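You operate a simulated robot arm through the tools that you are given. There is no shell and no other tool. Be economical: measure what you need, move in short steps, check, and stop when the job is done.

The job below is to be done with a simulated two-armed robot. You get a single attempt, and the scene is never put back.

Task
Let the pressure off the cylinder at the grey relief knob.
Fine: immersion off and cold feed closed first; close the knob once the pressure gauge reads zero. Where these are worked on the way, their far stop is far enough and under half their travel is too little: grey relief knob.

It is judged by the outcome, as a careful person would: the job done as asked, and still so three seconds after it is handed in. It fails if anything else is knocked over, pushed out of place, dropped, spilled or broken.

Robot
Two 7-joint arms with two-finger parallel grippers on one trunk that stands fixed in place. Base frame: the origin is at the foot of the trunk, x ahead of it, y to its left, z up. Readings come in cm, rad, newtons and seconds.
The left shoulder is at [-6.6, 11.9, 87.7], the right one opposite. With the tool pointing down near the work surface each hand reaches from about 16 to 60 cm from the base axis, measured 20 degrees to its own side. Payload 3.43 kg a hand.
The TCP of each hand is the grasp point between the finger pads, 3 cm short of the fingertips. In the tool frame z runs along the fingers and y along their closing line. The gripper opens to 9.4 cm. The fingers are 2.8 cm wide and 1 cm thick; the gripper's body (5 by 9.6 cm) begins 5.5 cm behind the TCP.
Orientation is that of the tool frame in the base frame, as a unit quaternion [w, x, y, z]. With the fingers straight down and closing along the base's y, the tool's x points along the base's -x, its y along +y and its z along -z.

Tools
- The arms move only by the tool apply_moves. It takes "left_commands", "right_commands" or both (then of equal length, played together; a hand with none holds still); each is a list of rows, each an object of numbers (a shift or turn left out is 0, a gripper value left out holds the last): "ax", "ay", "az": the turn, a rotation vector about the tool's x, y, z in rad; "dx", "dy", "dz": the shift along the tool's x, y, z in cm; "hand": the finger opening in cm, from 0 to 9.4. In form: [{"ax": .., "ay": .., "az": .., "dx": .., "dy": .., "dz": .., "hand": ..}, ...]. A call has 1 to 12 rows; each row is the pose to reach, as a shift and turn from the pose commanded when the call began, along the tool's axes at that moment. Each row takes 0.2 s and may step no farther than 5 cm and 0.15 rad from the row before; otherwise, or with a gripper value out of range, the whole call is refused. Where a pose cannot be reached the arm comes as near as it can. A force on the tool above 60 N (or 10 N above the force at the start of the call, whichever is more), or a blocked arm, ends the call early, and 0.2 s more pass. Each finger travels about 15.3 cm/s and halts on what it meets, pressing with about 31 N; the grip force reading is that of the motor and also rises with nothing between the fingers. The clock runs only during rows and for 0.2 s after the last one: add rows that repeat a pose to give the fingers time. The reply holds the time, the measured pose of the TCP, the force on the tool along the base axes, the opening and the grip force, in the units named above and with some noise, with the torque about the TCP (base axes, N m) and any sound that the robot's microphone picked up, and new pictures: "show" is both (left out), scene, wrist or none (wrist: the cameras of the hands that moved).
- Cameras (640 x 400 px; columns grow to the right, rows downward): "scene" is now at [2.92, -2.6, 158.99]; the picture's right is [-0.34, -0.94, 0.00], its down [-0.67, 0.24, -0.71] and it looks along [0.67, -0.24, -0.71] (base axes); focal length 313 px, centre (320, 200). "left" rides on the left gripper at [7.6, -1.4, -10.2] in its tool frame; the picture's right is [0.18, 0.98, 0.00], its down [-0.75, 0.14, -0.64] and it looks along [-0.63, 0.12, 0.77] (tool axes); focal length 243 px, centre (320, 200). "right" rides on the right gripper at [7.6, 1.4, -10.3] in its tool frame; the picture's right is [-0.18, 0.98, 0.00], its down [-0.75, -0.14, -0.64] and it looks along [-0.63, -0.12, 0.77] (tool axes); focal length 243 px, centre (320, 200).
- lift_body(by): slides the trunk up (or, below 0, down) by that many cm; the arms and the scene camera ride with it, the base frame stays. It gives what a move gives, with no picture.
- head_to(pan, tilt): turns the head with the scene camera to pan (to the left, within 2.496 rad either way) and tilt (down, from -0.506 to 1.204), counted from straight ahead of the robot. It gives what a move gives, and a new picture of the scene camera.
- locate(camera, pixels): for up to 12 pixels [column, row] of the newest picture of that camera ("zoom" is the newest enlarged one), the place [x, y, z] in the base frame of the surface seen there, good to about 0.3 cm. It takes no simulated time.
- close_up(camera, box): a new picture of the part [left, top, right, bottom] of that camera's present view, enlarged. It takes no simulated time.
- hand_in(): hands the job in; it is judged then, once.

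Work in short steps. Measure before you move; look again where a grasp or a placing could have gone wrong, and mend it. You have 80 turns and 200 pictures in all, those below and enlarged ones among them. Open the grippers and draw the arms clear of the work before you hand the job in, unless the task says otherwise; then end with one line.

The tools are called after "Emit:" by a JSON object that holds its "name" and its "arguments". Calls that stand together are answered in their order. apply_moves: Moves the arms, as the interface text tells. Its arguments: {"type":"object","properties":{"left_commands":{"type":"array"},"right_commands":{"type":"array"},"show":{"type":"string","enum":["both","scene","wrist","none"]}},"required":[]} The other tools are called the same way: lift_body (by) slides the trunk up or down; head_to (pan, tilt) turns the head that bears the scene camera; locate (camera, pixels) gives the place of the surface under pixels of a picture; close_up (camera, box) takes an enlarged picture of a part of a camera's view; hand_in () hands the job in.

At the start:

```text
clock: 0.0
left_tcp_pos: [29.74, -0.23, 126.57]
left_orientation: [0.001, 0.0, 1.0, 0.0]
left_force: [0.5, 0.0, 0.0]
left_ft_torque: [-0.03, -0.02, 0.02]
left_gripper_width: 9.4
left_finger_force: 0.1
right_tcp_pos: [23.16, -28.04, 126.46]
right_orientation: [0.0, -0.001, 1.0, 0.0]
right_force: [-0.2, -0.8, -0.2]
right_ft_torque: [-0.02, -0.01, 0.05]
right_gripper_width: 9.41
right_finger_force: 0.0
trunk travel left (down, up): [-29.9, 3.6]
head pan, tilt: [-0.346, 0.785]
```

scene: 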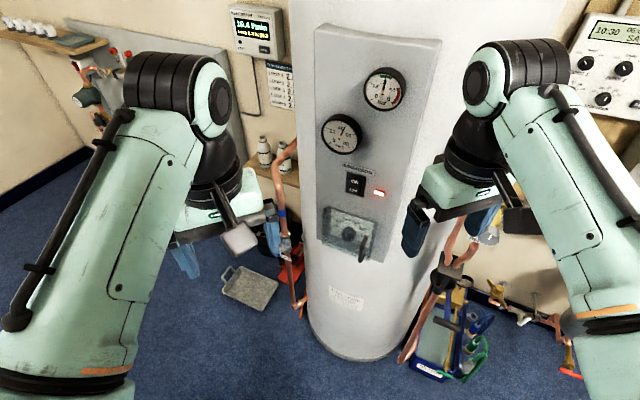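
right: 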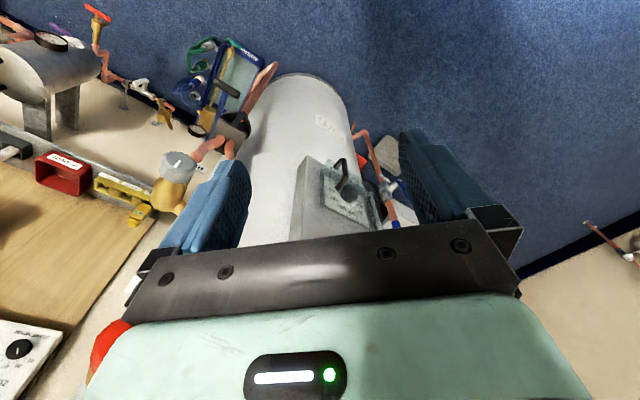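
left: 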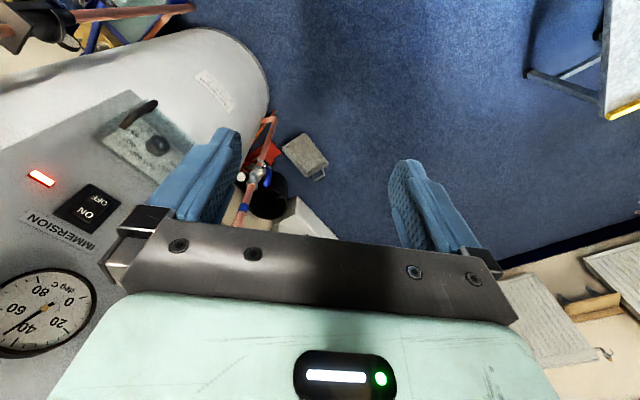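

The scene shows the cylinder panel with gauges (385,88), (342,132), the immersion switch (355,184) with a lit lamp, and in the right wrist view a grey knob at (177,165). I enlarge these areas first.

Emit:
{"name": "close_up", "arguments": {"camera": "scene", "box": [300, 20, 460, 270]}}

Emit:
{"name": "close_up", "arguments": {"camera": "right", "box": [0, 0, 300, 240]}}

Emit:
{"name": "head_to", "arguments": {"pan": -0.9, "tilt": 0.6}}

```text
1.60 times, centred on (380, 145) of scene
```

zoom: 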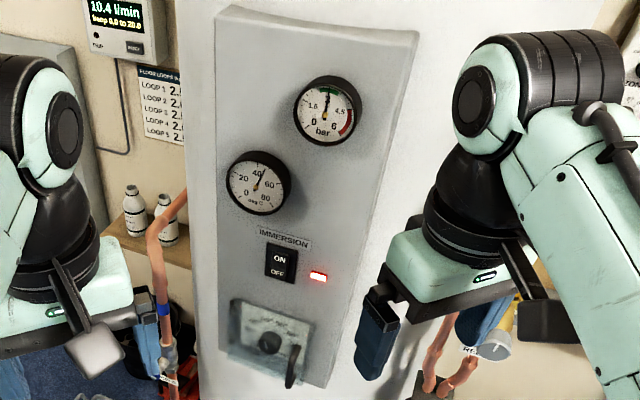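

```text
1.67 times, centred on (150, 120) of right
```

zoom: 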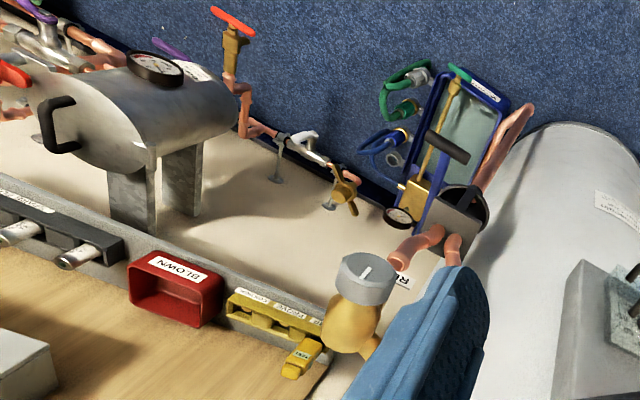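

```text
clock: 1.0
left_tcp_pos: [29.69, -0.28, 126.41]
left_orientation: [0.0, 0.0, 1.0, 0.0]
left_force: [0.3, 0.3, -0.3]
left_ft_torque: [0.01, -0.01, -0.02]
left_gripper_width: 9.4
left_finger_force: 0.0
right_tcp_pos: [22.98, -28.19, 126.48]
right_orientation: [0.001, 0.0, 1.0, 0.0]
right_force: [0.2, -0.3, -1.0]
right_ft_torque: [0.02, 0.0, 0.0]
right_gripper_width: 9.39
right_finger_force: 0.2
trunk travel left (down, up): [-29.9, 3.6]
head pan, tilt: [-0.901, 0.6]
```

scene: 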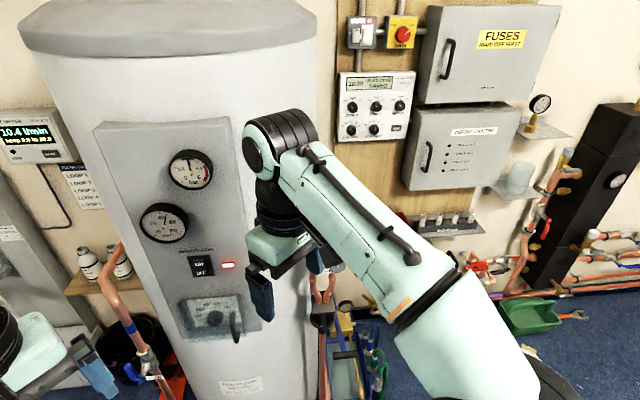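

The right arm hides the knob. I enlarge the lower panel and the pipe with the blue band at (135,330).

Emit:
{"name": "close_up", "arguments": {"camera": "scene", "box": [170, 230, 270, 350]}}

Emit:
{"name": "close_up", "arguments": {"camera": "scene", "box": [60, 260, 220, 400]}}

Emit:
{"name": "close_up", "arguments": {"camera": "scene", "box": [290, 230, 410, 400]}}

Emit:
{"name": "head_to", "arguments": {"pan": 0.0, "tilt": 0.9}}

```text
3.33 times, centred on (220, 290) of scene
```

zoom: 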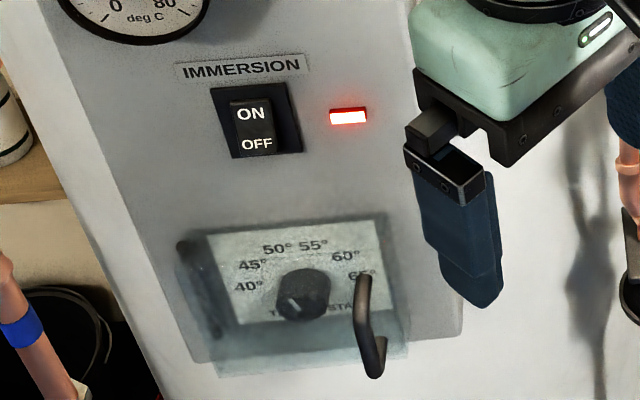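

```text
2.86 times, centred on (140, 330) of scene
```

zoom: 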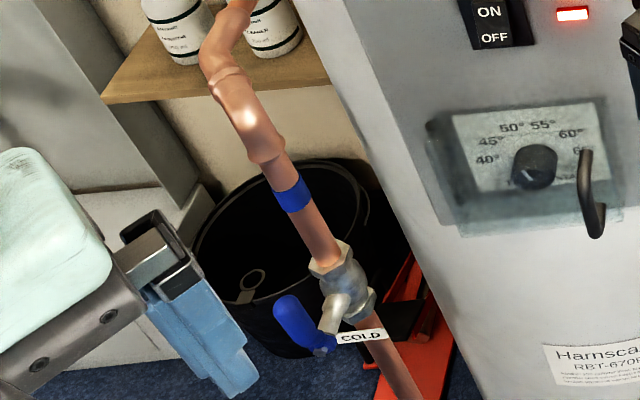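

```text
2.35 times, centred on (350, 315) of scene
```

zoom: 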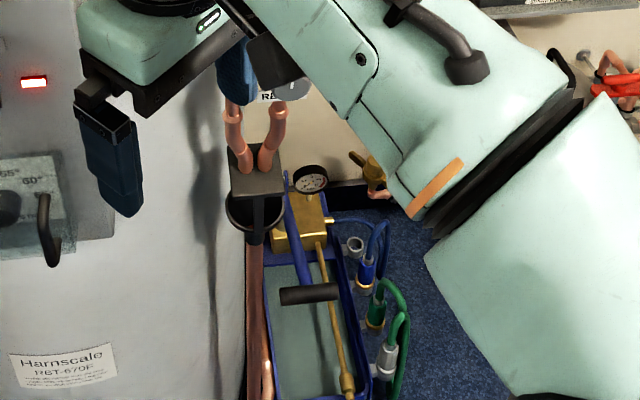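

```text
clock: 2.2
left_tcp_pos: [29.77, -0.35, 126.54]
left_orientation: [-0.001, 0.0, 1.0, 0.0]
left_force: [-0.8, 0.0, 0.4]
left_ft_torque: [-0.02, -0.01, -0.01]
left_gripper_width: 9.4
left_finger_force: 0.1
right_tcp_pos: [23.11, -28.07, 126.5]
right_orientation: [0.0, -0.001, 1.0, 0.0]
right_force: [0.3, 0.3, -0.5]
right_ft_torque: [0.01, -0.02, -0.03]
right_gripper_width: 9.41
right_finger_force: 0.0
trunk travel left (down, up): [-29.9, 3.6]
head pan, tilt: [0.0, 0.901]
```

scene: 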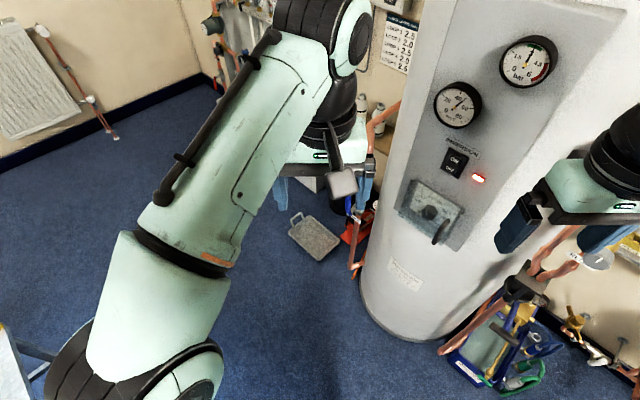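

Immersion reads ON (lamp lit); cold feed is the COLD-labelled blue lever on the left pipe. I turn the head back and pull arms apart slightly later; first look and locate.

Emit:
{"name": "head_to", "arguments": {"pan": -0.35, "tilt": 0.7}}

Emit:
{"name": "apply_moves", "arguments": {"left_commands": [{"dy": 4}, {"dy": 8}, {"dy": 12}, {"dy": 16}, {"dy": 20}], "right_commands": [{"dy": -3}, {"dy": -6}, {"dy": -9}, {"dy": -12}, {"dy": -12}]}}

```text
clock: 3.0
left_tcp_pos: [29.81, -0.22, 126.4]
left_orientation: [0.0, 0.0, 1.0, 0.0]
left_force: [-0.8, -0.9, 0.1]
left_ft_torque: [0.02, -0.02, 0.01]
left_gripper_width: 9.38
left_finger_force: 0.1
right_tcp_pos: [23.09, -28.06, 126.44]
right_orientation: [0.001, -0.001, 1.0, 0.0]
right_force: [-0.1, 0.7, 0.1]
right_ft_torque: [0.0, -0.01, -0.02]
right_gripper_width: 9.39
right_finger_force: 0.0
trunk travel left (down, up): [-29.9, 3.6]
head pan, tilt: [-0.351, 0.7]
```

scene: 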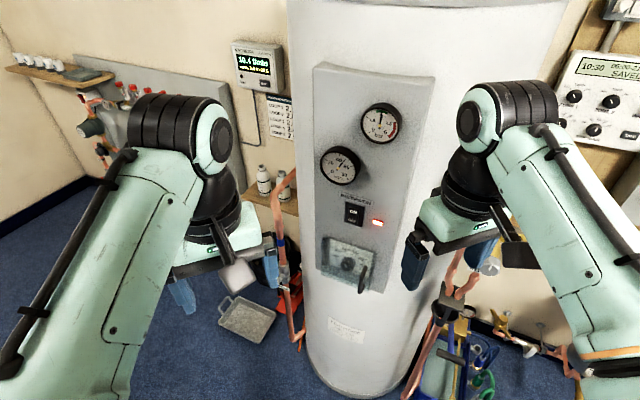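

```text
clock: 4.2
left_tcp_pos: [29.72, 19.91, 126.44]
left_orientation: [0.0, 0.0, 1.0, 0.0]
left_force: [-1.0, 0.5, -0.8]
left_ft_torque: [-0.07, 0.03, 0.01]
left_gripper_width: 9.4
left_finger_force: 0.1
right_tcp_pos: [22.96, -40.11, 126.44]
right_orientation: [0.0, -0.001, 1.0, -0.001]
right_force: [0.6, 0.3, 0.5]
right_ft_torque: [0.0, 0.02, 0.02]
right_gripper_width: 9.41
right_finger_force: 0.1
trunk travel left (down, up): [-29.9, 3.6]
head pan, tilt: [-0.351, 0.7]
```

scene: 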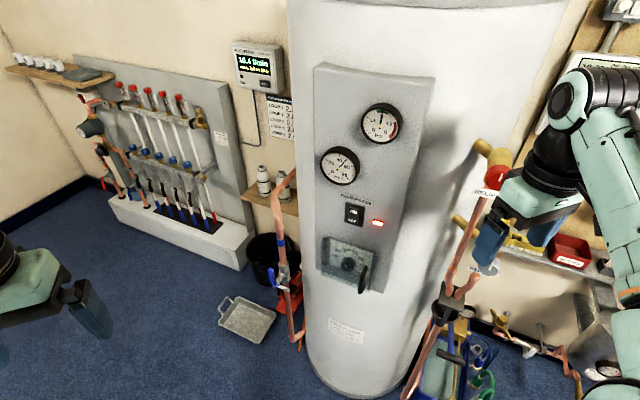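
right: 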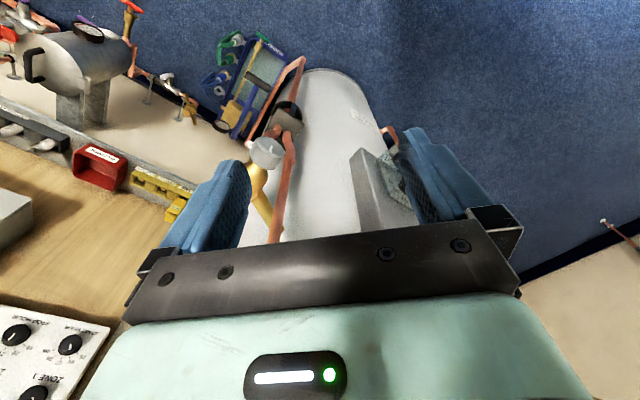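
left: 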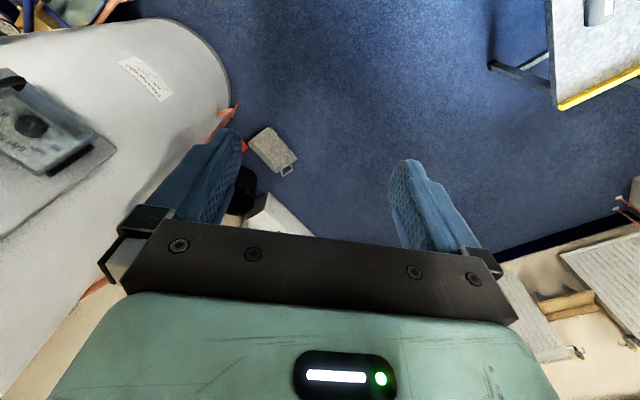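

The right side shows a red knob near (495,178) and the grey knob near (488,268), with a tundish at (450,300). I move the right arm down/back out of the way for a clear view.

Emit:
{"name": "apply_moves", "arguments": {"right_commands": [{"dx": 2, "dy": -3}, {"dx": 4, "dy": -6}, {"dx": 6, "dy": -9}, {"dx": 8, "dy": -12}], "show": "scene"}}

Emit:
{"name": "close_up", "arguments": {"camera": "scene", "box": [410, 120, 570, 320]}}

Emit:
{"name": "close_up", "arguments": {"camera": "scene", "box": [240, 230, 320, 350]}}

Emit:
{"name": "locate", "arguments": {"camera": "scene", "pixels": [[354, 207], [354, 220], [377, 223], [280, 265], [270, 275], [283, 280], [360, 288], [348, 264], [405, 160], [328, 160], [345, 370]]}}

```text
clock: 5.2
left_tcp_pos: [29.62, 19.76, 126.42]
left_orientation: [0.0, 0.001, 1.0, 0.0]
left_force: [-0.4, -0.3, 0.0]
left_ft_torque: [0.01, 0.02, 0.01]
left_gripper_width: 9.4
left_finger_force: 0.1
right_tcp_pos: [15.2, -52.27, 126.48]
right_orientation: [0.001, 0.0, 1.0, 0.0]
right_force: [0.2, -0.7, -0.1]
right_ft_torque: [0.04, 0.01, 0.0]
right_gripper_width: 9.41
right_finger_force: 0.0
trunk travel left (down, up): [-29.9, 3.6]
head pan, tilt: [-0.351, 0.7]
```

scene: 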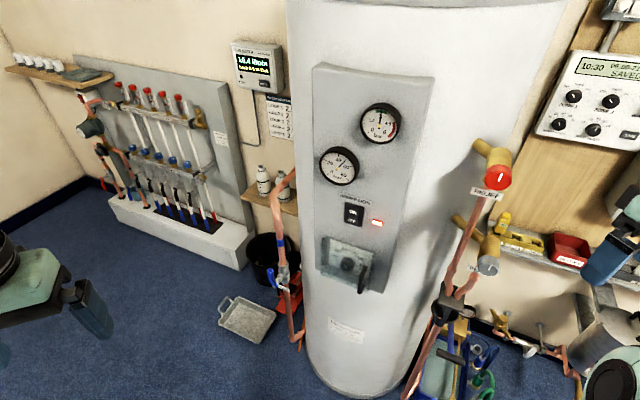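

```text
2.00 times, centred on (490, 220) of scene
```

zoom: 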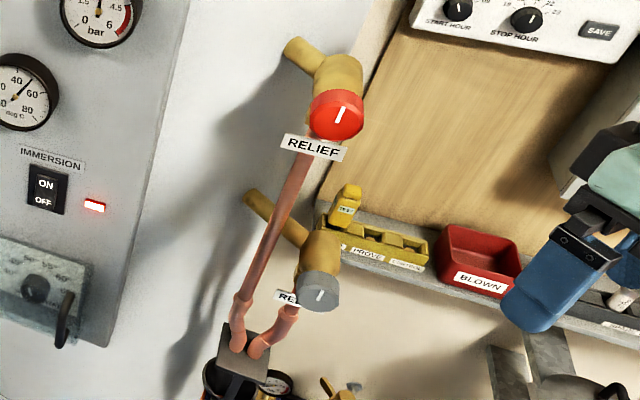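

```text
3.33 times, centred on (280, 290) of scene
```

zoom: 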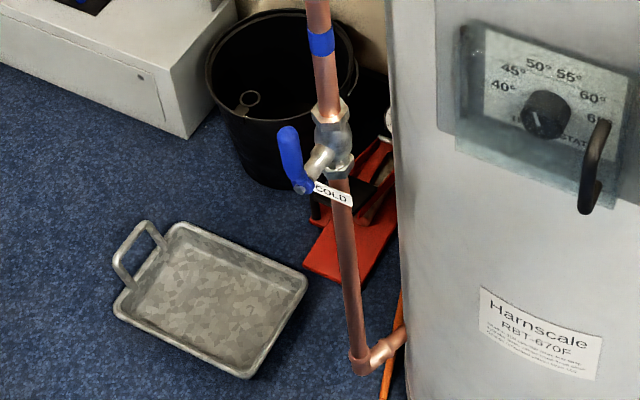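

```text
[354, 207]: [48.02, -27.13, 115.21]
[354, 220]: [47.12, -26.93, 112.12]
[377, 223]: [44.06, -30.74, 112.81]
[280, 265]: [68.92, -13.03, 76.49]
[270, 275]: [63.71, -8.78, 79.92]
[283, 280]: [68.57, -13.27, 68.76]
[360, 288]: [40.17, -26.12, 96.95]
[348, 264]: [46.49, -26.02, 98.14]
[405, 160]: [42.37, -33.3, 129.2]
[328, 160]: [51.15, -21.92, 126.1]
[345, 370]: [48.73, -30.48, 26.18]
```

The lever and its spindle are clear in the zoom: blue lever from pivot (302,185) up to (288,135), along the pipe (open). I locate these, then the knob.

Emit:
{"name": "locate", "arguments": {"camera": "zoom", "pixels": [[288, 132], [290, 150], [295, 170], [302, 186], [320, 158], [335, 135], [330, 108], [342, 165], [345, 230], [322, 70], [365, 360], [335, 193]]}}

Emit:
{"name": "locate", "arguments": {"camera": "scene", "pixels": [[489, 265], [482, 264], [496, 264], [489, 272], [491, 240], [460, 222], [500, 178], [492, 192], [476, 266], [450, 300], [467, 290], [470, 230]]}}

Emit:
{"name": "close_up", "arguments": {"camera": "scene", "box": [450, 210, 530, 310]}}

```text
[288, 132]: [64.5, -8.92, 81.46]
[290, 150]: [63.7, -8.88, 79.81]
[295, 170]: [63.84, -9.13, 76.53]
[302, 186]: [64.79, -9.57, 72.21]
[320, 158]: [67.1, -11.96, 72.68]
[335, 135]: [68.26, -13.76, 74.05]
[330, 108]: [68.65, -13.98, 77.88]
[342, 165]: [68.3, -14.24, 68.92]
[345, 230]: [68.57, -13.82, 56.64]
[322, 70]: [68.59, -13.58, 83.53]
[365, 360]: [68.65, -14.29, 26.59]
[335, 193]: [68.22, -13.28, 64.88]
```

```text
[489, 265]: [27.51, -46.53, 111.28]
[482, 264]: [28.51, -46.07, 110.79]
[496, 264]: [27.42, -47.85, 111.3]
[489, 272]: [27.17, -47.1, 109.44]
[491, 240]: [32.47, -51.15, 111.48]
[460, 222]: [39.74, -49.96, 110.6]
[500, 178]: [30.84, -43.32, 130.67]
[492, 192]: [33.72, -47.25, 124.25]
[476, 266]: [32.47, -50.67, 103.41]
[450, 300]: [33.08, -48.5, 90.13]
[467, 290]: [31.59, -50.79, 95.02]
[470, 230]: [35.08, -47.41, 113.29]
```

```text
4.00 times, centred on (490, 260) of scene
```

zoom: 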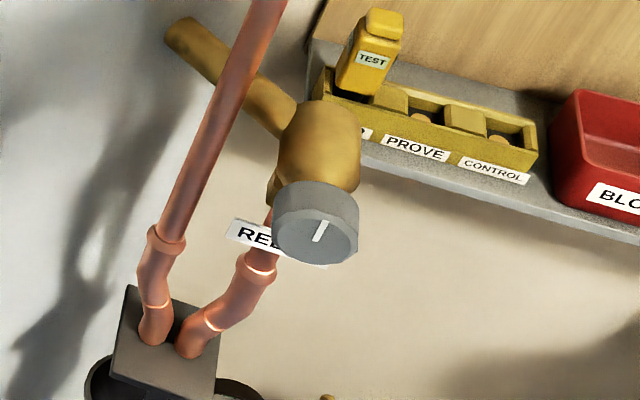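

Panel and knob face along about (-0.78, 0.62, 0). I'll use the right arm for switch and knob, the left for the cold lever; first the right hand goes back to a clear spot.

Emit:
{"name": "apply_moves", "arguments": {"right_commands": [{"dx": -1, "dy": 4}, {"dx": -2, "dy": 8}, {"dx": -3, "dy": 12}, {"dx": -4, "dy": 16}, {"dx": -5, "dy": 20}, {"dx": -5, "dy": 24}], "show": "none"}}

Emit:
{"name": "apply_moves", "arguments": {"right_commands": [{"ax": 0.0437, "ay": -0.1254, "az": 0.0437, "dx": -1.3, "dy": 0.9, "dz": 0.8, "hand": 5}, {"ax": 0.0873, "ay": -0.2508, "az": 0.0873, "dx": -2.6, "dy": 1.8, "dz": 1.6, "hand": 0}, {"ax": 0.131, "ay": -0.3762, "az": 0.131, "dx": -3.9, "dy": 2.7, "dz": 2.4}, {"ax": 0.1747, "ay": -0.5017, "az": 0.1747, "dx": -5.2, "dy": 3.6, "dz": 3.2}, {"ax": 0.2183, "ay": -0.6271, "az": 0.2183, "dx": -6.5, "dy": 4.5, "dz": 4}, {"ax": 0.262, "ay": -0.7525, "az": 0.262, "dx": -7.8, "dy": 5.4, "dz": 4.8}, {"ax": 0.3057, "ay": -0.8779, "az": 0.3057, "dx": -9.1, "dy": 6.3, "dz": 5.6}, {"ax": 0.3493, "ay": -1.0033, "az": 0.3493, "dx": -10.4, "dy": 7.2, "dz": 6.4}, {"ax": 0.393, "ay": -1.1287, "az": 0.393, "dx": -11.7, "dy": 8.1, "dz": 7.2}, {"ax": 0.4367, "ay": -1.2542, "az": 0.4367, "dx": -13, "dy": 9, "dz": 8}, {"ax": 0.4803, "ay": -1.3796, "az": 0.4803, "dx": -14.3, "dy": 9.9, "dz": 8.8}, {"ax": 0.524, "ay": -1.505, "az": 0.524, "dx": -15.6, "dy": 10.8, "dz": 10}], "left_commands": [{"ax": 0.0437, "ay": -0.1254, "az": 0.0437, "dx": -1.25, "dy": -0.8, "dz": 3, "hand": 5}, {"ax": 0.0873, "ay": -0.2508, "az": 0.0873, "dx": -2.5, "dy": -1.6, "dz": 6, "hand": 0}, {"ax": 0.131, "ay": -0.3762, "az": 0.131, "dx": -3.75, "dy": -2.4, "dz": 9}, {"ax": 0.1747, "ay": -0.5017, "az": 0.1747, "dx": -5, "dy": -3.2, "dz": 12}, {"ax": 0.2183, "ay": -0.6271, "az": 0.2183, "dx": -6.25, "dy": -4, "dz": 15}, {"ax": 0.262, "ay": -0.7525, "az": 0.262, "dx": -7.5, "dy": -4.8, "dz": 18}, {"ax": 0.3057, "ay": -0.8779, "az": 0.3057, "dx": -8.75, "dy": -5.6, "dz": 21}, {"ax": 0.3493, "ay": -1.0033, "az": 0.3493, "dx": -10, "dy": -6.4, "dz": 24}, {"ax": 0.393, "ay": -1.1287, "az": 0.393, "dx": -11.25, "dy": -7.2, "dz": 27}, {"ax": 0.4367, "ay": -1.2542, "az": 0.4367, "dx": -12.5, "dy": -8, "dz": 30}, {"ax": 0.4803, "ay": -1.3796, "az": 0.4803, "dx": -13.75, "dy": -8.8, "dz": 33}, {"ax": 0.524, "ay": -1.505, "az": 0.524, "dx": -15, "dy": -9.6, "dz": 36}], "show": "both"}}

```text
clock: 6.6
left_tcp_pos: [29.62, 19.96, 126.44]
left_orientation: [0.0, 0.0, 1.0, 0.0]
left_force: [0.6, 0.2, -0.8]
left_ft_torque: [0.03, 0.01, -0.03]
left_gripper_width: 9.39
left_finger_force: 0.1
right_tcp_pos: [19.83, -27.96, 126.5]
right_orientation: [0.0, 0.001, 1.0, -0.001]
right_force: [0.6, 0.1, 0.3]
right_ft_torque: [-0.01, 0.01, -0.02]
right_gripper_width: 9.39
right_finger_force: 0.0
trunk travel left (down, up): [-29.9, 3.6]
head pan, tilt: [-0.351, 0.7]
```

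```text
clock: 8.9
left_tcp_pos: [42.71, 11.48, 95.4]
left_orientation: [0.595, 0.208, 0.749, -0.207]
left_force: [-0.8, 0.1, -0.3]
left_ft_torque: [0.02, 0.0, -0.01]
left_gripper_width: 0.0
left_finger_force: 31.5
right_tcp_pos: [33.94, -13.39, 117.03]
right_orientation: [0.56, 0.194, 0.805, -0.01]
right_force: [1.4, -0.9, 0.3]
right_ft_torque: [0.03, -0.02, 0.06]
right_gripper_width: 0.0
right_finger_force: 30.8
trunk travel left (down, up): [-29.9, 3.6]
head pan, tilt: [-0.351, 0.7]
stopped in row 11 (right hand): the arm was blocked; the commanded pose is now the measured one
```

scene: 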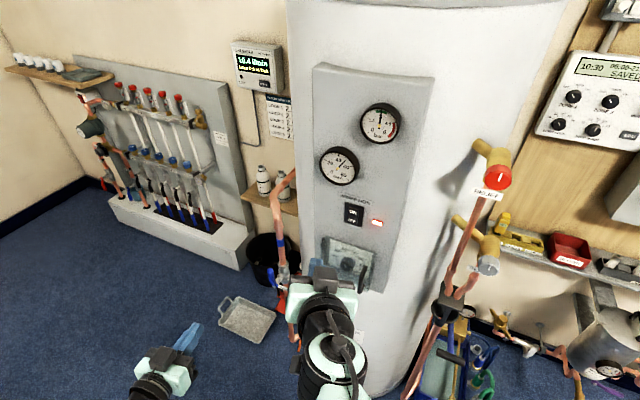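
right: 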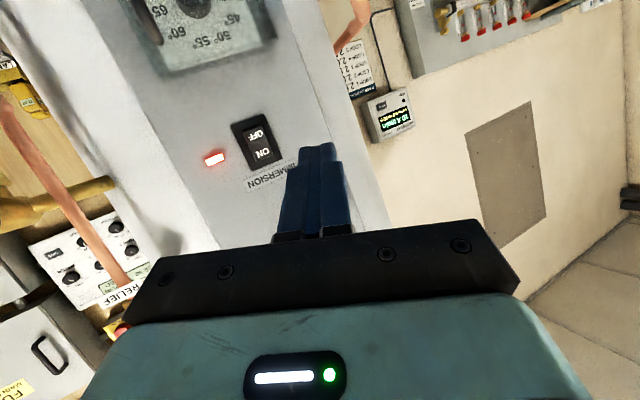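
left: 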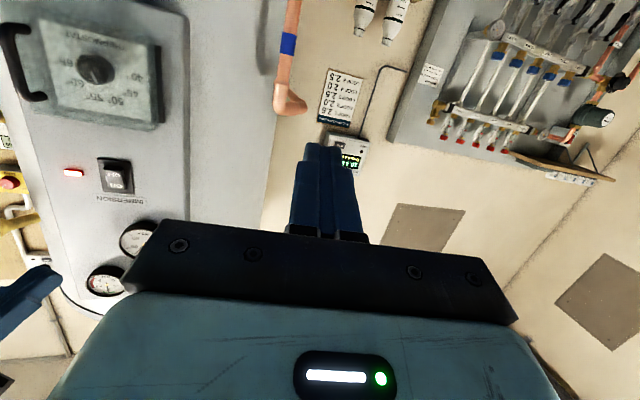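

The left hand is nearly posed; the right stopped short at orientation pointing (0.90,-0.23,-0.37). I move it forward to before the switch while completing the turn.

Emit:
{"name": "apply_moves", "arguments": {"right_commands": [{"dy": -2.2, "dz": 3.4}, {"ax": 0.0736, "ay": -0.0836, "az": -0.0266, "dx": 0, "dy": -4.4, "dz": 6.8}, {"ax": 0.1472, "ay": -0.1672, "az": -0.0532, "dy": -6.7, "dz": 10.1}, {"ax": 0.2208, "ay": -0.2508, "az": -0.08, "dy": -6.7, "dz": 10.1}, {"ax": 0.2944, "ay": -0.3344, "az": -0.106, "dy": -6.7, "dz": 10.1}, {"ax": 0.368, "ay": -0.418, "az": -0.133, "dy": -6.7, "dz": 10.1}], "show": "both"}}

```text
clock: 9.4
left_tcp_pos: [42.81, 11.59, 95.5]
left_orientation: [0.596, 0.207, 0.748, -0.206]
left_force: [0.2, -0.8, -0.3]
left_ft_torque: [0.02, 0.0, -0.01]
left_gripper_width: 0.02
left_finger_force: 31.4
right_tcp_pos: [35.1, -8.58, 118.41]
right_orientation: [0.585, 0.13, 0.795, 0.092]
right_force: [-0.4, -0.7, 0.4]
right_ft_torque: [0.03, 0.0, 0.01]
right_gripper_width: 0.0
right_finger_force: 30.9
trunk travel left (down, up): [-29.9, 3.6]
head pan, tilt: [-0.351, 0.7]
stopped in row 2 (right hand): the arm was blocked; the commanded pose is now the measured one
```

scene: 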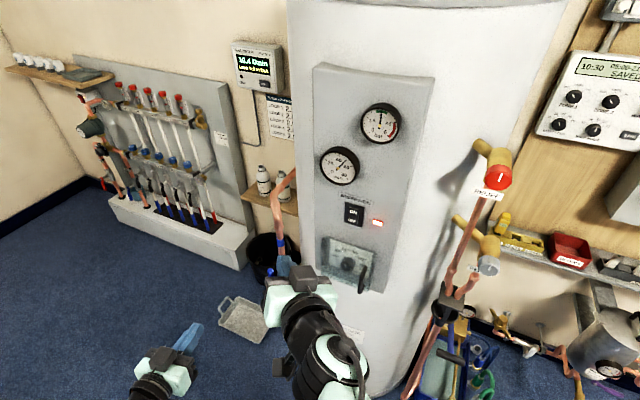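
right: 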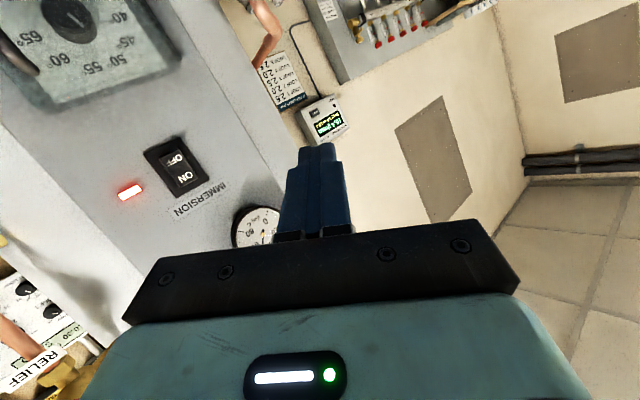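

The right arm binds at a joint limit in this posture. I send it back to pointing down near (20,-30,126), and will press the switch with the left arm, which is well posed.

Emit:
{"name": "apply_moves", "arguments": {"right_commands": [{"ax": 0.0198, "ay": 0.1257, "az": -0.0279, "dx": -1, "dy": -2, "dz": -1.7}, {"ax": 0.0396, "ay": 0.2514, "az": -0.0558, "dx": -2, "dy": -4, "dz": -3.4}, {"ax": 0.0594, "ay": 0.3771, "az": -0.0837, "dx": -3, "dy": -6, "dz": -5}, {"ax": 0.0792, "ay": 0.5028, "az": -0.1116, "dx": -4, "dy": -8, "dz": -6.7}, {"ax": 0.099, "ay": 0.6285, "az": -0.1395, "dx": -5, "dy": -10, "dz": -8.3}, {"ax": 0.1188, "ay": 0.7542, "az": -0.1674, "dx": -6, "dy": -12, "dz": -10}, {"ax": 0.1386, "ay": 0.8799, "az": -0.1953, "dx": -7, "dy": -14, "dz": -11.7}, {"ax": 0.1584, "ay": 1.0056, "az": -0.2232, "dx": -8, "dy": -16, "dz": -13.3}, {"ax": 0.1782, "ay": 1.1313, "az": -0.2511, "dx": -9, "dy": -18, "dz": -15}, {"ax": 0.198, "ay": 1.257, "az": -0.279, "dx": -9.8, "dy": -19.5, "dz": -16.6}], "show": "scene"}}

```text
clock: 11.6
left_tcp_pos: [42.75, 11.53, 95.32]
left_orientation: [0.595, 0.206, 0.749, -0.206]
left_force: [-0.5, -0.5, -0.2]
left_ft_torque: [-0.02, -0.03, -0.01]
left_gripper_width: 0.0
left_finger_force: 31.2
right_tcp_pos: [20.36, -29.82, 126.34]
right_orientation: [0.0, -0.001, 1.0, -0.001]
right_force: [-0.1, -0.2, 0.3]
right_ft_torque: [0.01, -0.01, 0.0]
right_gripper_width: 0.0
right_finger_force: 30.3
trunk travel left (down, up): [-29.9, 3.6]
head pan, tilt: [-0.351, 0.7]
```

scene: 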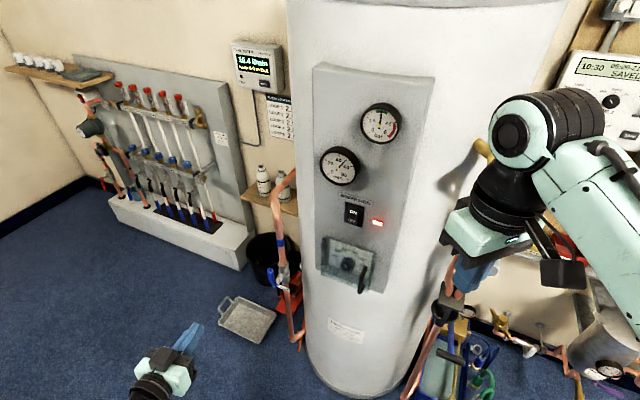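

The right hand goes to the side clear of the left arm's way; the left goes to a standoff about 10 cm in front of the immersion switch.

Emit:
{"name": "apply_moves", "arguments": {"right_commands": [{"dx": 1, "dy": -3}, {"dx": 2, "dy": -6}, {"dx": 3, "dy": -9}, {"dx": 4, "dy": -12}, {"dx": 5, "dy": -15}, {"dx": 6, "dy": -18}, {"dx": 7, "dy": -21}, {"dx": 8, "dy": -23}], "show": "none"}}

Emit:
{"name": "apply_moves", "arguments": {"left_commands": [{"dx": -1.8, "dy": -2.9, "dz": 1.2}, {"dx": -3.6, "dy": -5.9, "dz": 2.4}, {"dx": -5.3, "dy": -8.8, "dz": 3.6}, {"dx": -7, "dy": -11.8, "dz": 4.8}, {"dx": -8.8, "dy": -14.7, "dz": 6}, {"dx": -10.6, "dy": -17.6, "dz": 7.2}, {"dx": -12.3, "dy": -20.6, "dz": 8.4, "ax": 0.018, "ay": -0.05, "az": 0.018}, {"dx": -14, "dy": -23.5, "dz": 9.6, "ax": 0.036, "ay": -0.103, "az": 0.036}, {"dx": -15.8, "dy": -26.5, "dz": 10.8, "ax": 0.054, "ay": -0.155, "az": 0.054}, {"dx": -17.6, "dy": -29.4, "dz": 11.8, "ax": 0.072, "ay": -0.206, "az": 0.071}], "show": "both"}}

```text
clock: 13.4
left_tcp_pos: [42.61, 11.41, 95.45]
left_orientation: [0.595, 0.207, 0.749, -0.207]
left_force: [0.3, 0.7, 0.8]
left_ft_torque: [0.02, -0.03, -0.01]
left_gripper_width: 0.0
left_finger_force: 31.3
right_tcp_pos: [12.25, -53.14, 126.61]
right_orientation: [0.002, 0.0, 1.0, -0.001]
right_force: [0.5, 0.3, 0.4]
right_ft_torque: [0.02, -0.01, 0.02]
right_gripper_width: 0.0
right_finger_force: 30.6
trunk travel left (down, up): [-29.9, 3.6]
head pan, tilt: [-0.351, 0.7]
```

```text
clock: 15.6
left_tcp_pos: [38.42, -0.16, 106.06]
left_orientation: [0.654, 0.227, 0.685, -0.226]
left_force: [0.2, 0.9, -0.3]
left_ft_torque: [0.0, 0.0, 0.02]
left_gripper_width: 0.0
left_finger_force: 31.0
left hand out of reach, approached as far as the arm can: row 4, 5, 6, 7, 8, 9, 10
right_tcp_pos: [12.13, -53.07, 126.55]
right_orientation: [0.001, 0.001, 1.0, 0.0]
right_force: [0.1, 0.2, 0.6]
right_ft_torque: [0.02, 0.03, -0.02]
right_gripper_width: 0.0
right_finger_force: 30.9
trunk travel left (down, up): [-29.9, 3.6]
head pan, tilt: [-0.351, 0.7]
```

scene: 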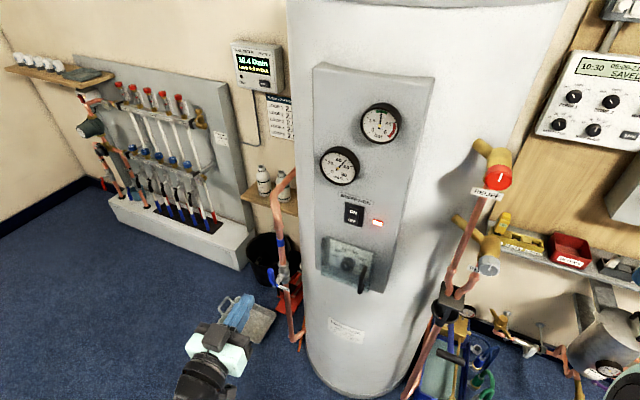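
left: 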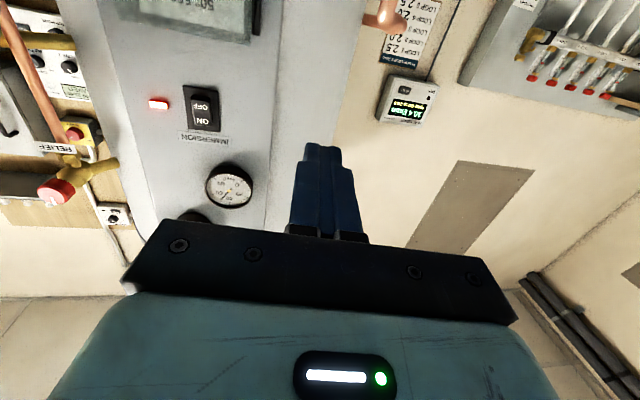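

The left arm cannot reach the switch that way, so it retreats; the right hand returns to the middle for a 45°-tilted press on the switch.

Emit:
{"name": "apply_moves", "arguments": {"left_commands": [{"dx": 1.8, "dy": 2, "dz": -0.6}, {"dx": 3.6, "dy": 4, "dz": -1.1}, {"dx": 5.4, "dy": 6, "dz": -1.7}, {"dx": 7.2, "dy": 8, "dz": -2.2}, {"dx": 9, "dy": 10, "dz": -2.8}, {"dx": 10.6, "dy": 12, "dz": -3.3}], "right_commands": [{"dx": -2, "dy": 4}, {"dx": -4, "dy": 8}, {"dx": -6, "dy": 12}, {"dx": -8, "dy": 16}, {"dx": -10, "dy": 20}, {"dx": -11, "dy": 24.5}], "show": "none"}}

Emit:
{"name": "apply_moves", "arguments": {"right_commands": [{"ax": 0.033, "ay": -0.0944, "az": 0.0793, "dx": -2, "dy": 1.2, "dz": 1}, {"ax": 0.0656, "ay": -0.1888, "az": 0.1585, "dx": -4, "dy": 2.4, "dz": 2}, {"ax": 0.0984, "ay": -0.283, "az": 0.2378, "dx": -6, "dy": 3.6, "dz": 3}, {"ax": 0.131, "ay": -0.3775, "az": 0.317, "dx": -8, "dy": 4.8, "dz": 4}, {"ax": 0.164, "ay": -0.472, "az": 0.396, "dx": -10, "dy": 6, "dz": 5}, {"ax": 0.197, "ay": -0.566, "az": 0.4755, "dx": -12, "dy": 7, "dz": 6}, {"ax": 0.2297, "ay": -0.66, "az": 0.5548, "dx": -13, "dy": 8, "dz": 7}, {"ax": 0.2625, "ay": -0.755, "az": 0.634, "dx": -14, "dy": 9, "dz": 8}], "show": "both"}}

```text
clock: 17.0
left_tcp_pos: [42.97, 11.19, 95.54]
left_orientation: [0.668, 0.233, 0.668, -0.233]
left_force: [0.3, -0.5, -0.2]
left_ft_torque: [0.02, 0.01, -0.01]
left_gripper_width: 0.0
left_finger_force: 30.9
right_tcp_pos: [22.91, -28.5, 126.67]
right_orientation: [0.001, 0.0, 1.0, -0.002]
right_force: [0.4, 0.8, 0.4]
right_ft_torque: [0.01, -0.02, -0.01]
right_gripper_width: 0.0
right_finger_force: 30.6
trunk travel left (down, up): [-29.9, 3.6]
head pan, tilt: [-0.351, 0.7]
```

```text
clock: 18.8
left_tcp_pos: [43.04, 11.1, 95.6]
left_orientation: [0.668, 0.232, 0.668, -0.233]
left_force: [0.4, -0.1, -0.7]
left_ft_torque: [0.01, 0.02, -0.01]
left_gripper_width: 0.0
left_finger_force: 31.2
right_tcp_pos: [37.31, -19.49, 118.58]
right_orientation: [0.364, 0.303, 0.871, -0.126]
right_force: [0.1, -0.3, 0.0]
right_ft_torque: [0.02, -0.01, -0.01]
right_gripper_width: 0.01
right_finger_force: 31.6
trunk travel left (down, up): [-29.9, 3.6]
head pan, tilt: [-0.351, 0.7]
```

scene: 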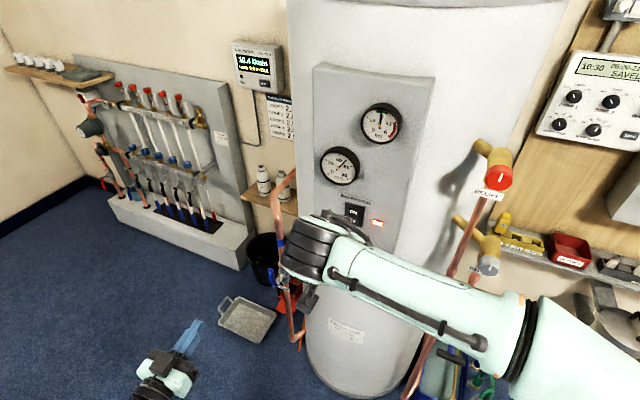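
right: 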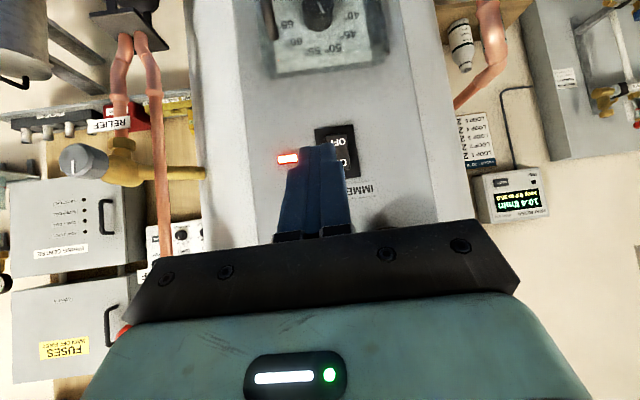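

Good: the pose was reached, and the wrist view shows the switch at (337,152), OFF half at (335,140). I locate it from this camera.

Emit:
{"name": "close_up", "arguments": {"camera": "right", "box": [260, 90, 400, 200]}}

Emit:
{"name": "locate", "arguments": {"camera": "right", "pixels": [[330, 128], [338, 141], [320, 135], [353, 135], [347, 160], [353, 175], [256, 150], [288, 158]]}}

```text
3.64 times, centred on (330, 145) of right
```

zoom: 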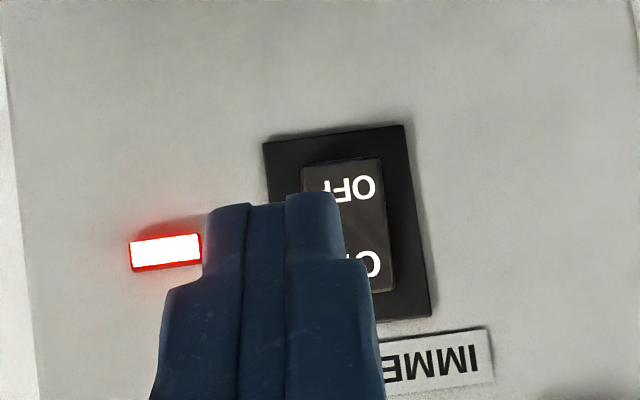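

```text
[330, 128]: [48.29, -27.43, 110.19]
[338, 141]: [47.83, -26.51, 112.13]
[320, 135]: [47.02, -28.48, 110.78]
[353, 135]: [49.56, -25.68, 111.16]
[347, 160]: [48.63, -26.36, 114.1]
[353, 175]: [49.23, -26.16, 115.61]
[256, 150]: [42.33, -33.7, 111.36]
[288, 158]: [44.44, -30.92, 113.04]
```

The OFF half is around (47.8,-26.6,111.4). I bring the tip to about 2 cm in front of it.

Emit:
{"name": "apply_moves", "arguments": {"right_commands": [{"dx": -0.3, "dy": 0.3, "dz": 3.2}, {"dx": -0.6, "dy": 0.6, "dz": 6.4}, {"dx": -1, "dy": 1, "dz": 9.6}], "show": "wrist"}}

Emit:
{"name": "close_up", "arguments": {"camera": "right", "box": [260, 90, 400, 200]}}

```text
clock: 19.6
left_tcp_pos: [43.07, 11.02, 95.55]
left_orientation: [0.668, 0.232, 0.668, -0.232]
left_force: [0.4, 0.4, -0.3]
left_ft_torque: [0.0, -0.01, 0.01]
left_gripper_width: 0.0
left_finger_force: 30.6
right_tcp_pos: [43.84, -23.66, 112.29]
right_orientation: [0.363, 0.303, 0.872, -0.125]
right_force: [-0.2, -0.6, 0.3]
right_ft_torque: [0.0, 0.02, -0.01]
right_gripper_width: 0.02
right_finger_force: 31.3
trunk travel left (down, up): [-29.9, 3.6]
head pan, tilt: [-0.351, 0.7]
```

right: 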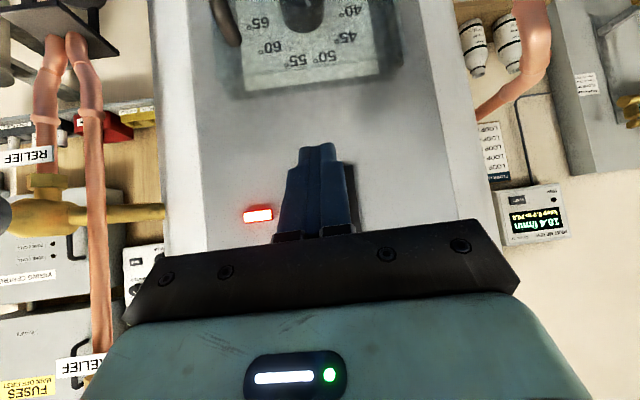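

```text
3.64 times, centred on (330, 145) of right
```

zoom: 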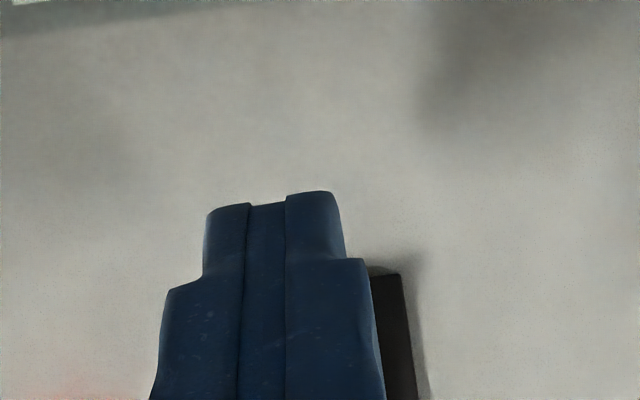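

Laterally aligned within 0.2 cm. I press toward the panel in small steps and listen for a click.

Emit:
{"name": "apply_moves", "arguments": {"right_commands": [{"dx": -0.7, "dz": 0.7}, {"dx": -1.1, "dz": 1.1}, {"dx": -1.4, "dz": 1.4}, {"dx": -1.7, "dz": 1.7}, {"dx": -2.0, "dz": 2.0}], "show": "scene"}}

Emit:
{"name": "close_up", "arguments": {"camera": "right", "box": [200, 100, 420, 260]}}

```text
clock: 20.8
left_tcp_pos: [42.93, 11.28, 95.53]
left_orientation: [0.669, 0.232, 0.667, -0.232]
left_force: [-0.1, 0.3, -0.1]
left_ft_torque: [0.01, 0.02, 0.01]
left_gripper_width: 0.0
left_finger_force: 30.6
right_tcp_pos: [45.7, -24.97, 112.39]
right_orientation: [0.362, 0.303, 0.872, -0.126]
right_force: [-19.0, 9.3, -1.7]
right_ft_torque: [0.18, 0.24, -0.19]
right_gripper_width: 0.01
right_finger_force: 31.1
trunk travel left (down, up): [-29.9, 3.6]
head pan, tilt: [-0.351, 0.7]
```

scene: 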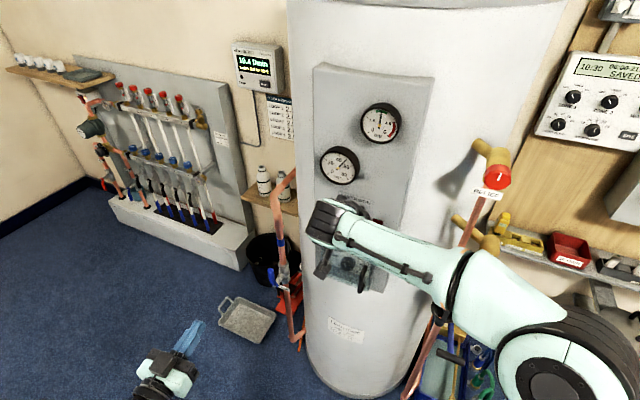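

```text
2.50 times, centred on (310, 180) of right
```

zoom: 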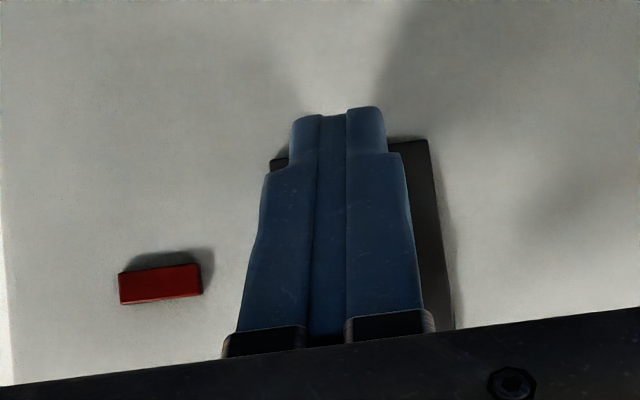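

The lamp has gone dark: immersion off. I withdraw straight away from the panel and check it.

Emit:
{"name": "apply_moves", "arguments": {"right_commands": [{"dx": 2, "dz": -2}, {"dx": 4, "dz": -4}, {"dx": 4, "dz": -8}, {"dx": 4, "dz": -12}], "show": "wrist"}}

Emit:
{"name": "close_up", "arguments": {"camera": "right", "box": [200, 80, 420, 240]}}

Emit:
{"name": "close_up", "arguments": {"camera": "scene", "box": [230, 220, 310, 320]}}

```text
clock: 21.8
left_tcp_pos: [42.94, 11.13, 95.59]
left_orientation: [0.668, 0.231, 0.668, -0.231]
left_force: [0.4, -0.4, 1.0]
left_ft_torque: [-0.01, 0.0, 0.0]
left_gripper_width: 0.0
left_finger_force: 31.3
right_tcp_pos: [36.87, -18.21, 118.15]
right_orientation: [0.363, 0.303, 0.872, -0.126]
right_force: [-0.3, -0.3, 0.1]
right_ft_torque: [-0.01, 0.0, -0.03]
right_gripper_width: 0.0
right_finger_force: 30.6
trunk travel left (down, up): [-29.9, 3.6]
head pan, tilt: [-0.351, 0.7]
```

right: 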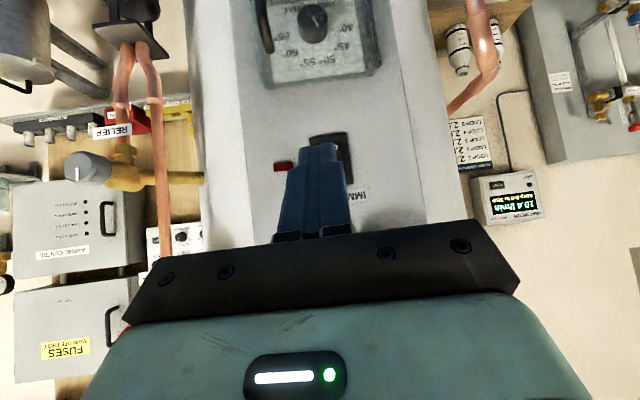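

```text
2.50 times, centred on (310, 160) of right
```

zoom: 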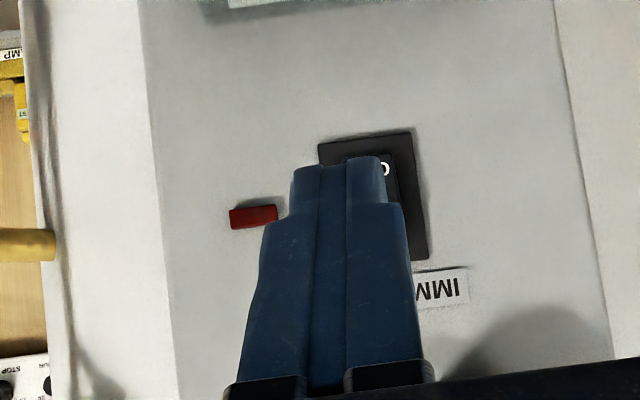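

```text
4.00 times, centred on (270, 270) of scene
```

zoom: 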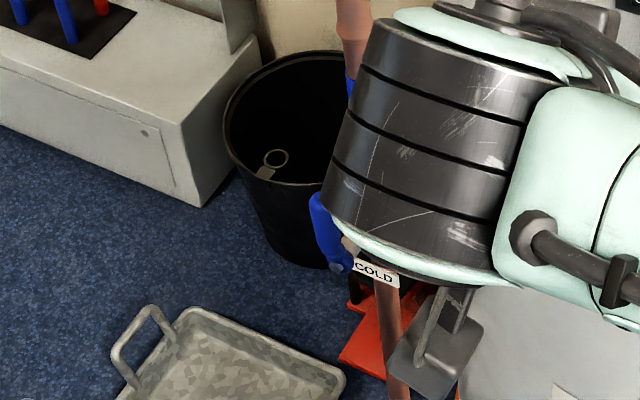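

Switch shows OFF, lamp dark. The right hand goes back to its side while the left goes to a standoff before the cold lever.

Emit:
{"name": "apply_moves", "arguments": {"right_commands": [{"ax": -0.033, "ay": 0.0944, "az": -0.0793, "dx": -0.6, "dy": -3.5, "dz": -0.5}, {"ax": -0.0656, "ay": 0.1888, "az": -0.1585, "dx": -1.1, "dy": -7, "dz": -1}, {"ax": -0.0984, "ay": 0.283, "az": -0.2378, "dx": -1.7, "dy": -10.4, "dz": -1.5}, {"ax": -0.131, "ay": 0.3775, "az": -0.317, "dx": -2.2, "dy": -13.9, "dz": -2}, {"ax": -0.164, "ay": 0.472, "az": -0.396, "dx": -2.8, "dy": -17.3, "dz": -2.5}, {"ax": -0.197, "ay": 0.566, "az": -0.4755, "dx": -3.4, "dy": -20.8, "dz": -3}, {"ax": -0.2297, "ay": 0.66, "az": -0.5548, "dx": -4, "dy": -24.2, "dz": -3.5}, {"ax": -0.2625, "ay": 0.755, "az": -0.634, "dx": -4.5, "dy": -27.7, "dz": -4}], "left_commands": [{"dx": 2.1, "dy": 0.2, "dz": 2.5}, {"dx": 4.2, "dy": 0.3, "dz": 5}, {"dx": 6.2, "dy": 0.5, "dz": 7.5}, {"dx": 8.3, "dy": 0.6, "dz": 10}, {"dx": 10.4, "dy": 0.8, "dz": 12.4}, {"dx": 12.5, "dy": 1, "dz": 14.9}, {"dx": 14.5, "dy": 1.1, "dz": 17.4}, {"dx": 16.6, "dy": 1.3, "dz": 19.9}], "show": "both"}}

Emit:
{"name": "close_up", "arguments": {"camera": "scene", "box": [220, 220, 320, 320]}}

```text
clock: 23.6
left_tcp_pos: [52.5, 6.67, 82.59]
left_orientation: [0.668, 0.232, 0.668, -0.232]
left_force: [-1.1, 0.8, 0.2]
left_ft_torque: [0.01, 0.0, -0.01]
left_gripper_width: 0.02
left_finger_force: 30.7
left hand out of reach, approached as far as the arm can: row 5, 6, 7, 8
right_tcp_pos: [20.02, -40.16, 124.11]
right_orientation: [0.0, 0.0, 1.0, 0.0]
right_force: [-0.2, 0.2, -0.6]
right_ft_torque: [-0.02, -0.03, 0.0]
right_gripper_width: 0.0
right_finger_force: 30.5
trunk travel left (down, up): [-29.9, 3.6]
head pan, tilt: [-0.351, 0.7]
```

scene: 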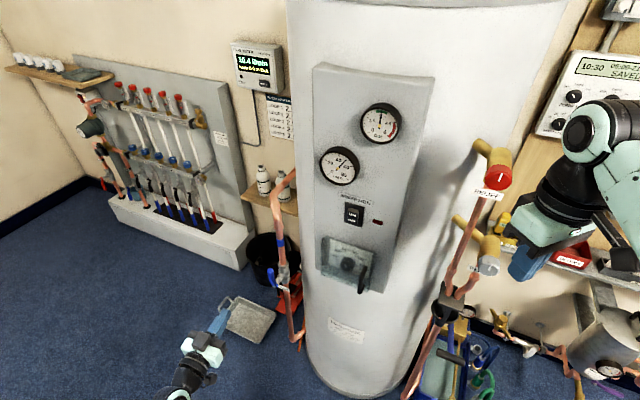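
right: 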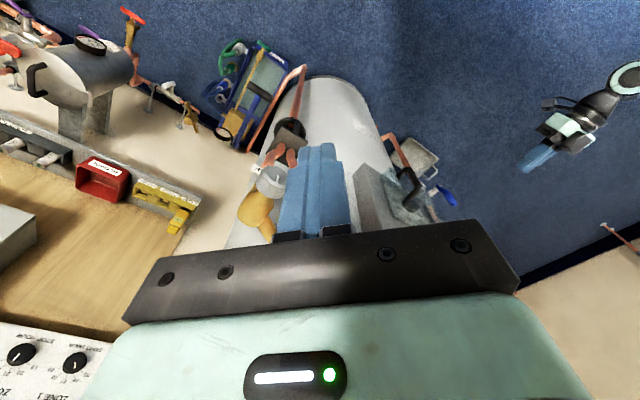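
left: 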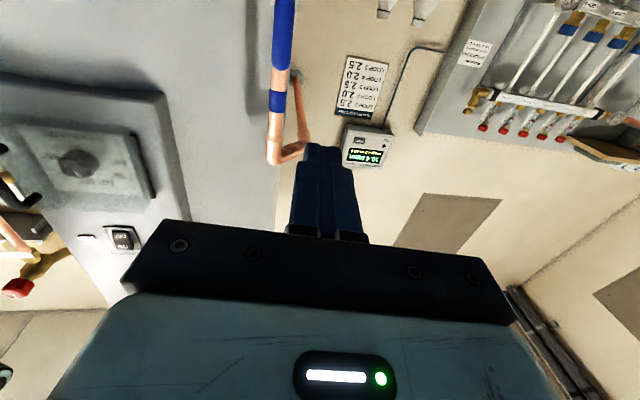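

```text
4.00 times, centred on (270, 270) of scene
```

zoom: 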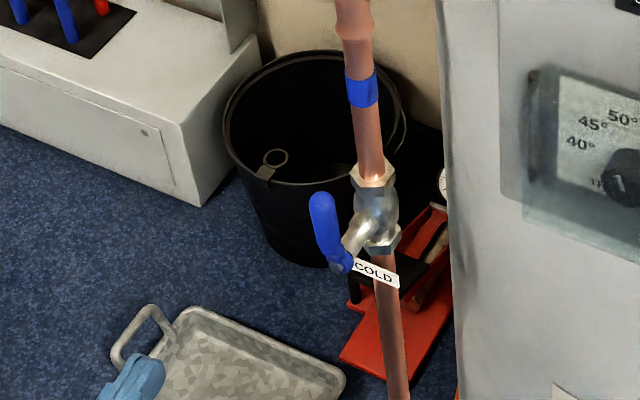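

The left arm ran out of reach pointing sideways (at 52.5,6.7,82.6); turning the hand to point straighter along the arm should extend it. I turn 0.39 rad left and go forward.

Emit:
{"name": "apply_moves", "arguments": {"left_commands": [{"ax": -0.13}, {"ax": -0.26, "dx": 1.2, "dy": -1, "dz": 2.7}, {"ax": -0.39, "dx": 2.4, "dy": -2, "dz": 5.4}, {"ax": -0.39, "dx": 3.6, "dy": -3.2, "dz": 8.3}], "show": "wrist"}}

```text
clock: 24.6
left_tcp_pos: [50.67, 9.33, 83.26]
left_orientation: [0.7, 0.099, 0.7, -0.099]
left_force: [0.5, 0.2, 0.4]
left_ft_torque: [-0.02, -0.02, 0.03]
left_gripper_width: 0.01
left_finger_force: 30.9
left hand out of reach, approached as far as the arm can: row 1, 2, 3, 4
right_tcp_pos: [20.16, -40.34, 124.24]
right_orientation: [0.002, 0.0, 1.0, -0.002]
right_force: [-0.1, 0.3, 1.1]
right_ft_torque: [-0.03, 0.0, -0.03]
right_gripper_width: 0.0
right_finger_force: 31.0
trunk travel left (down, up): [-29.9, 3.6]
head pan, tilt: [-0.351, 0.7]
```

left: 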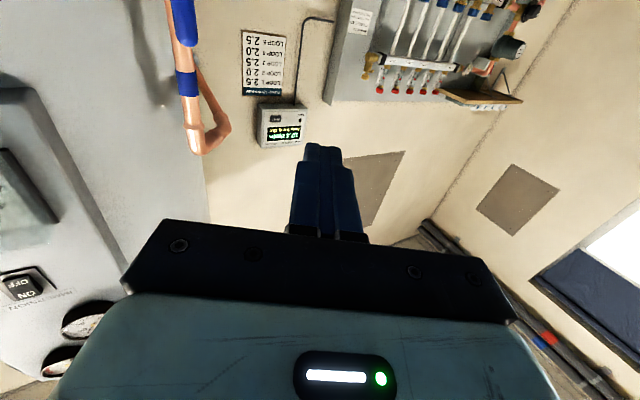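

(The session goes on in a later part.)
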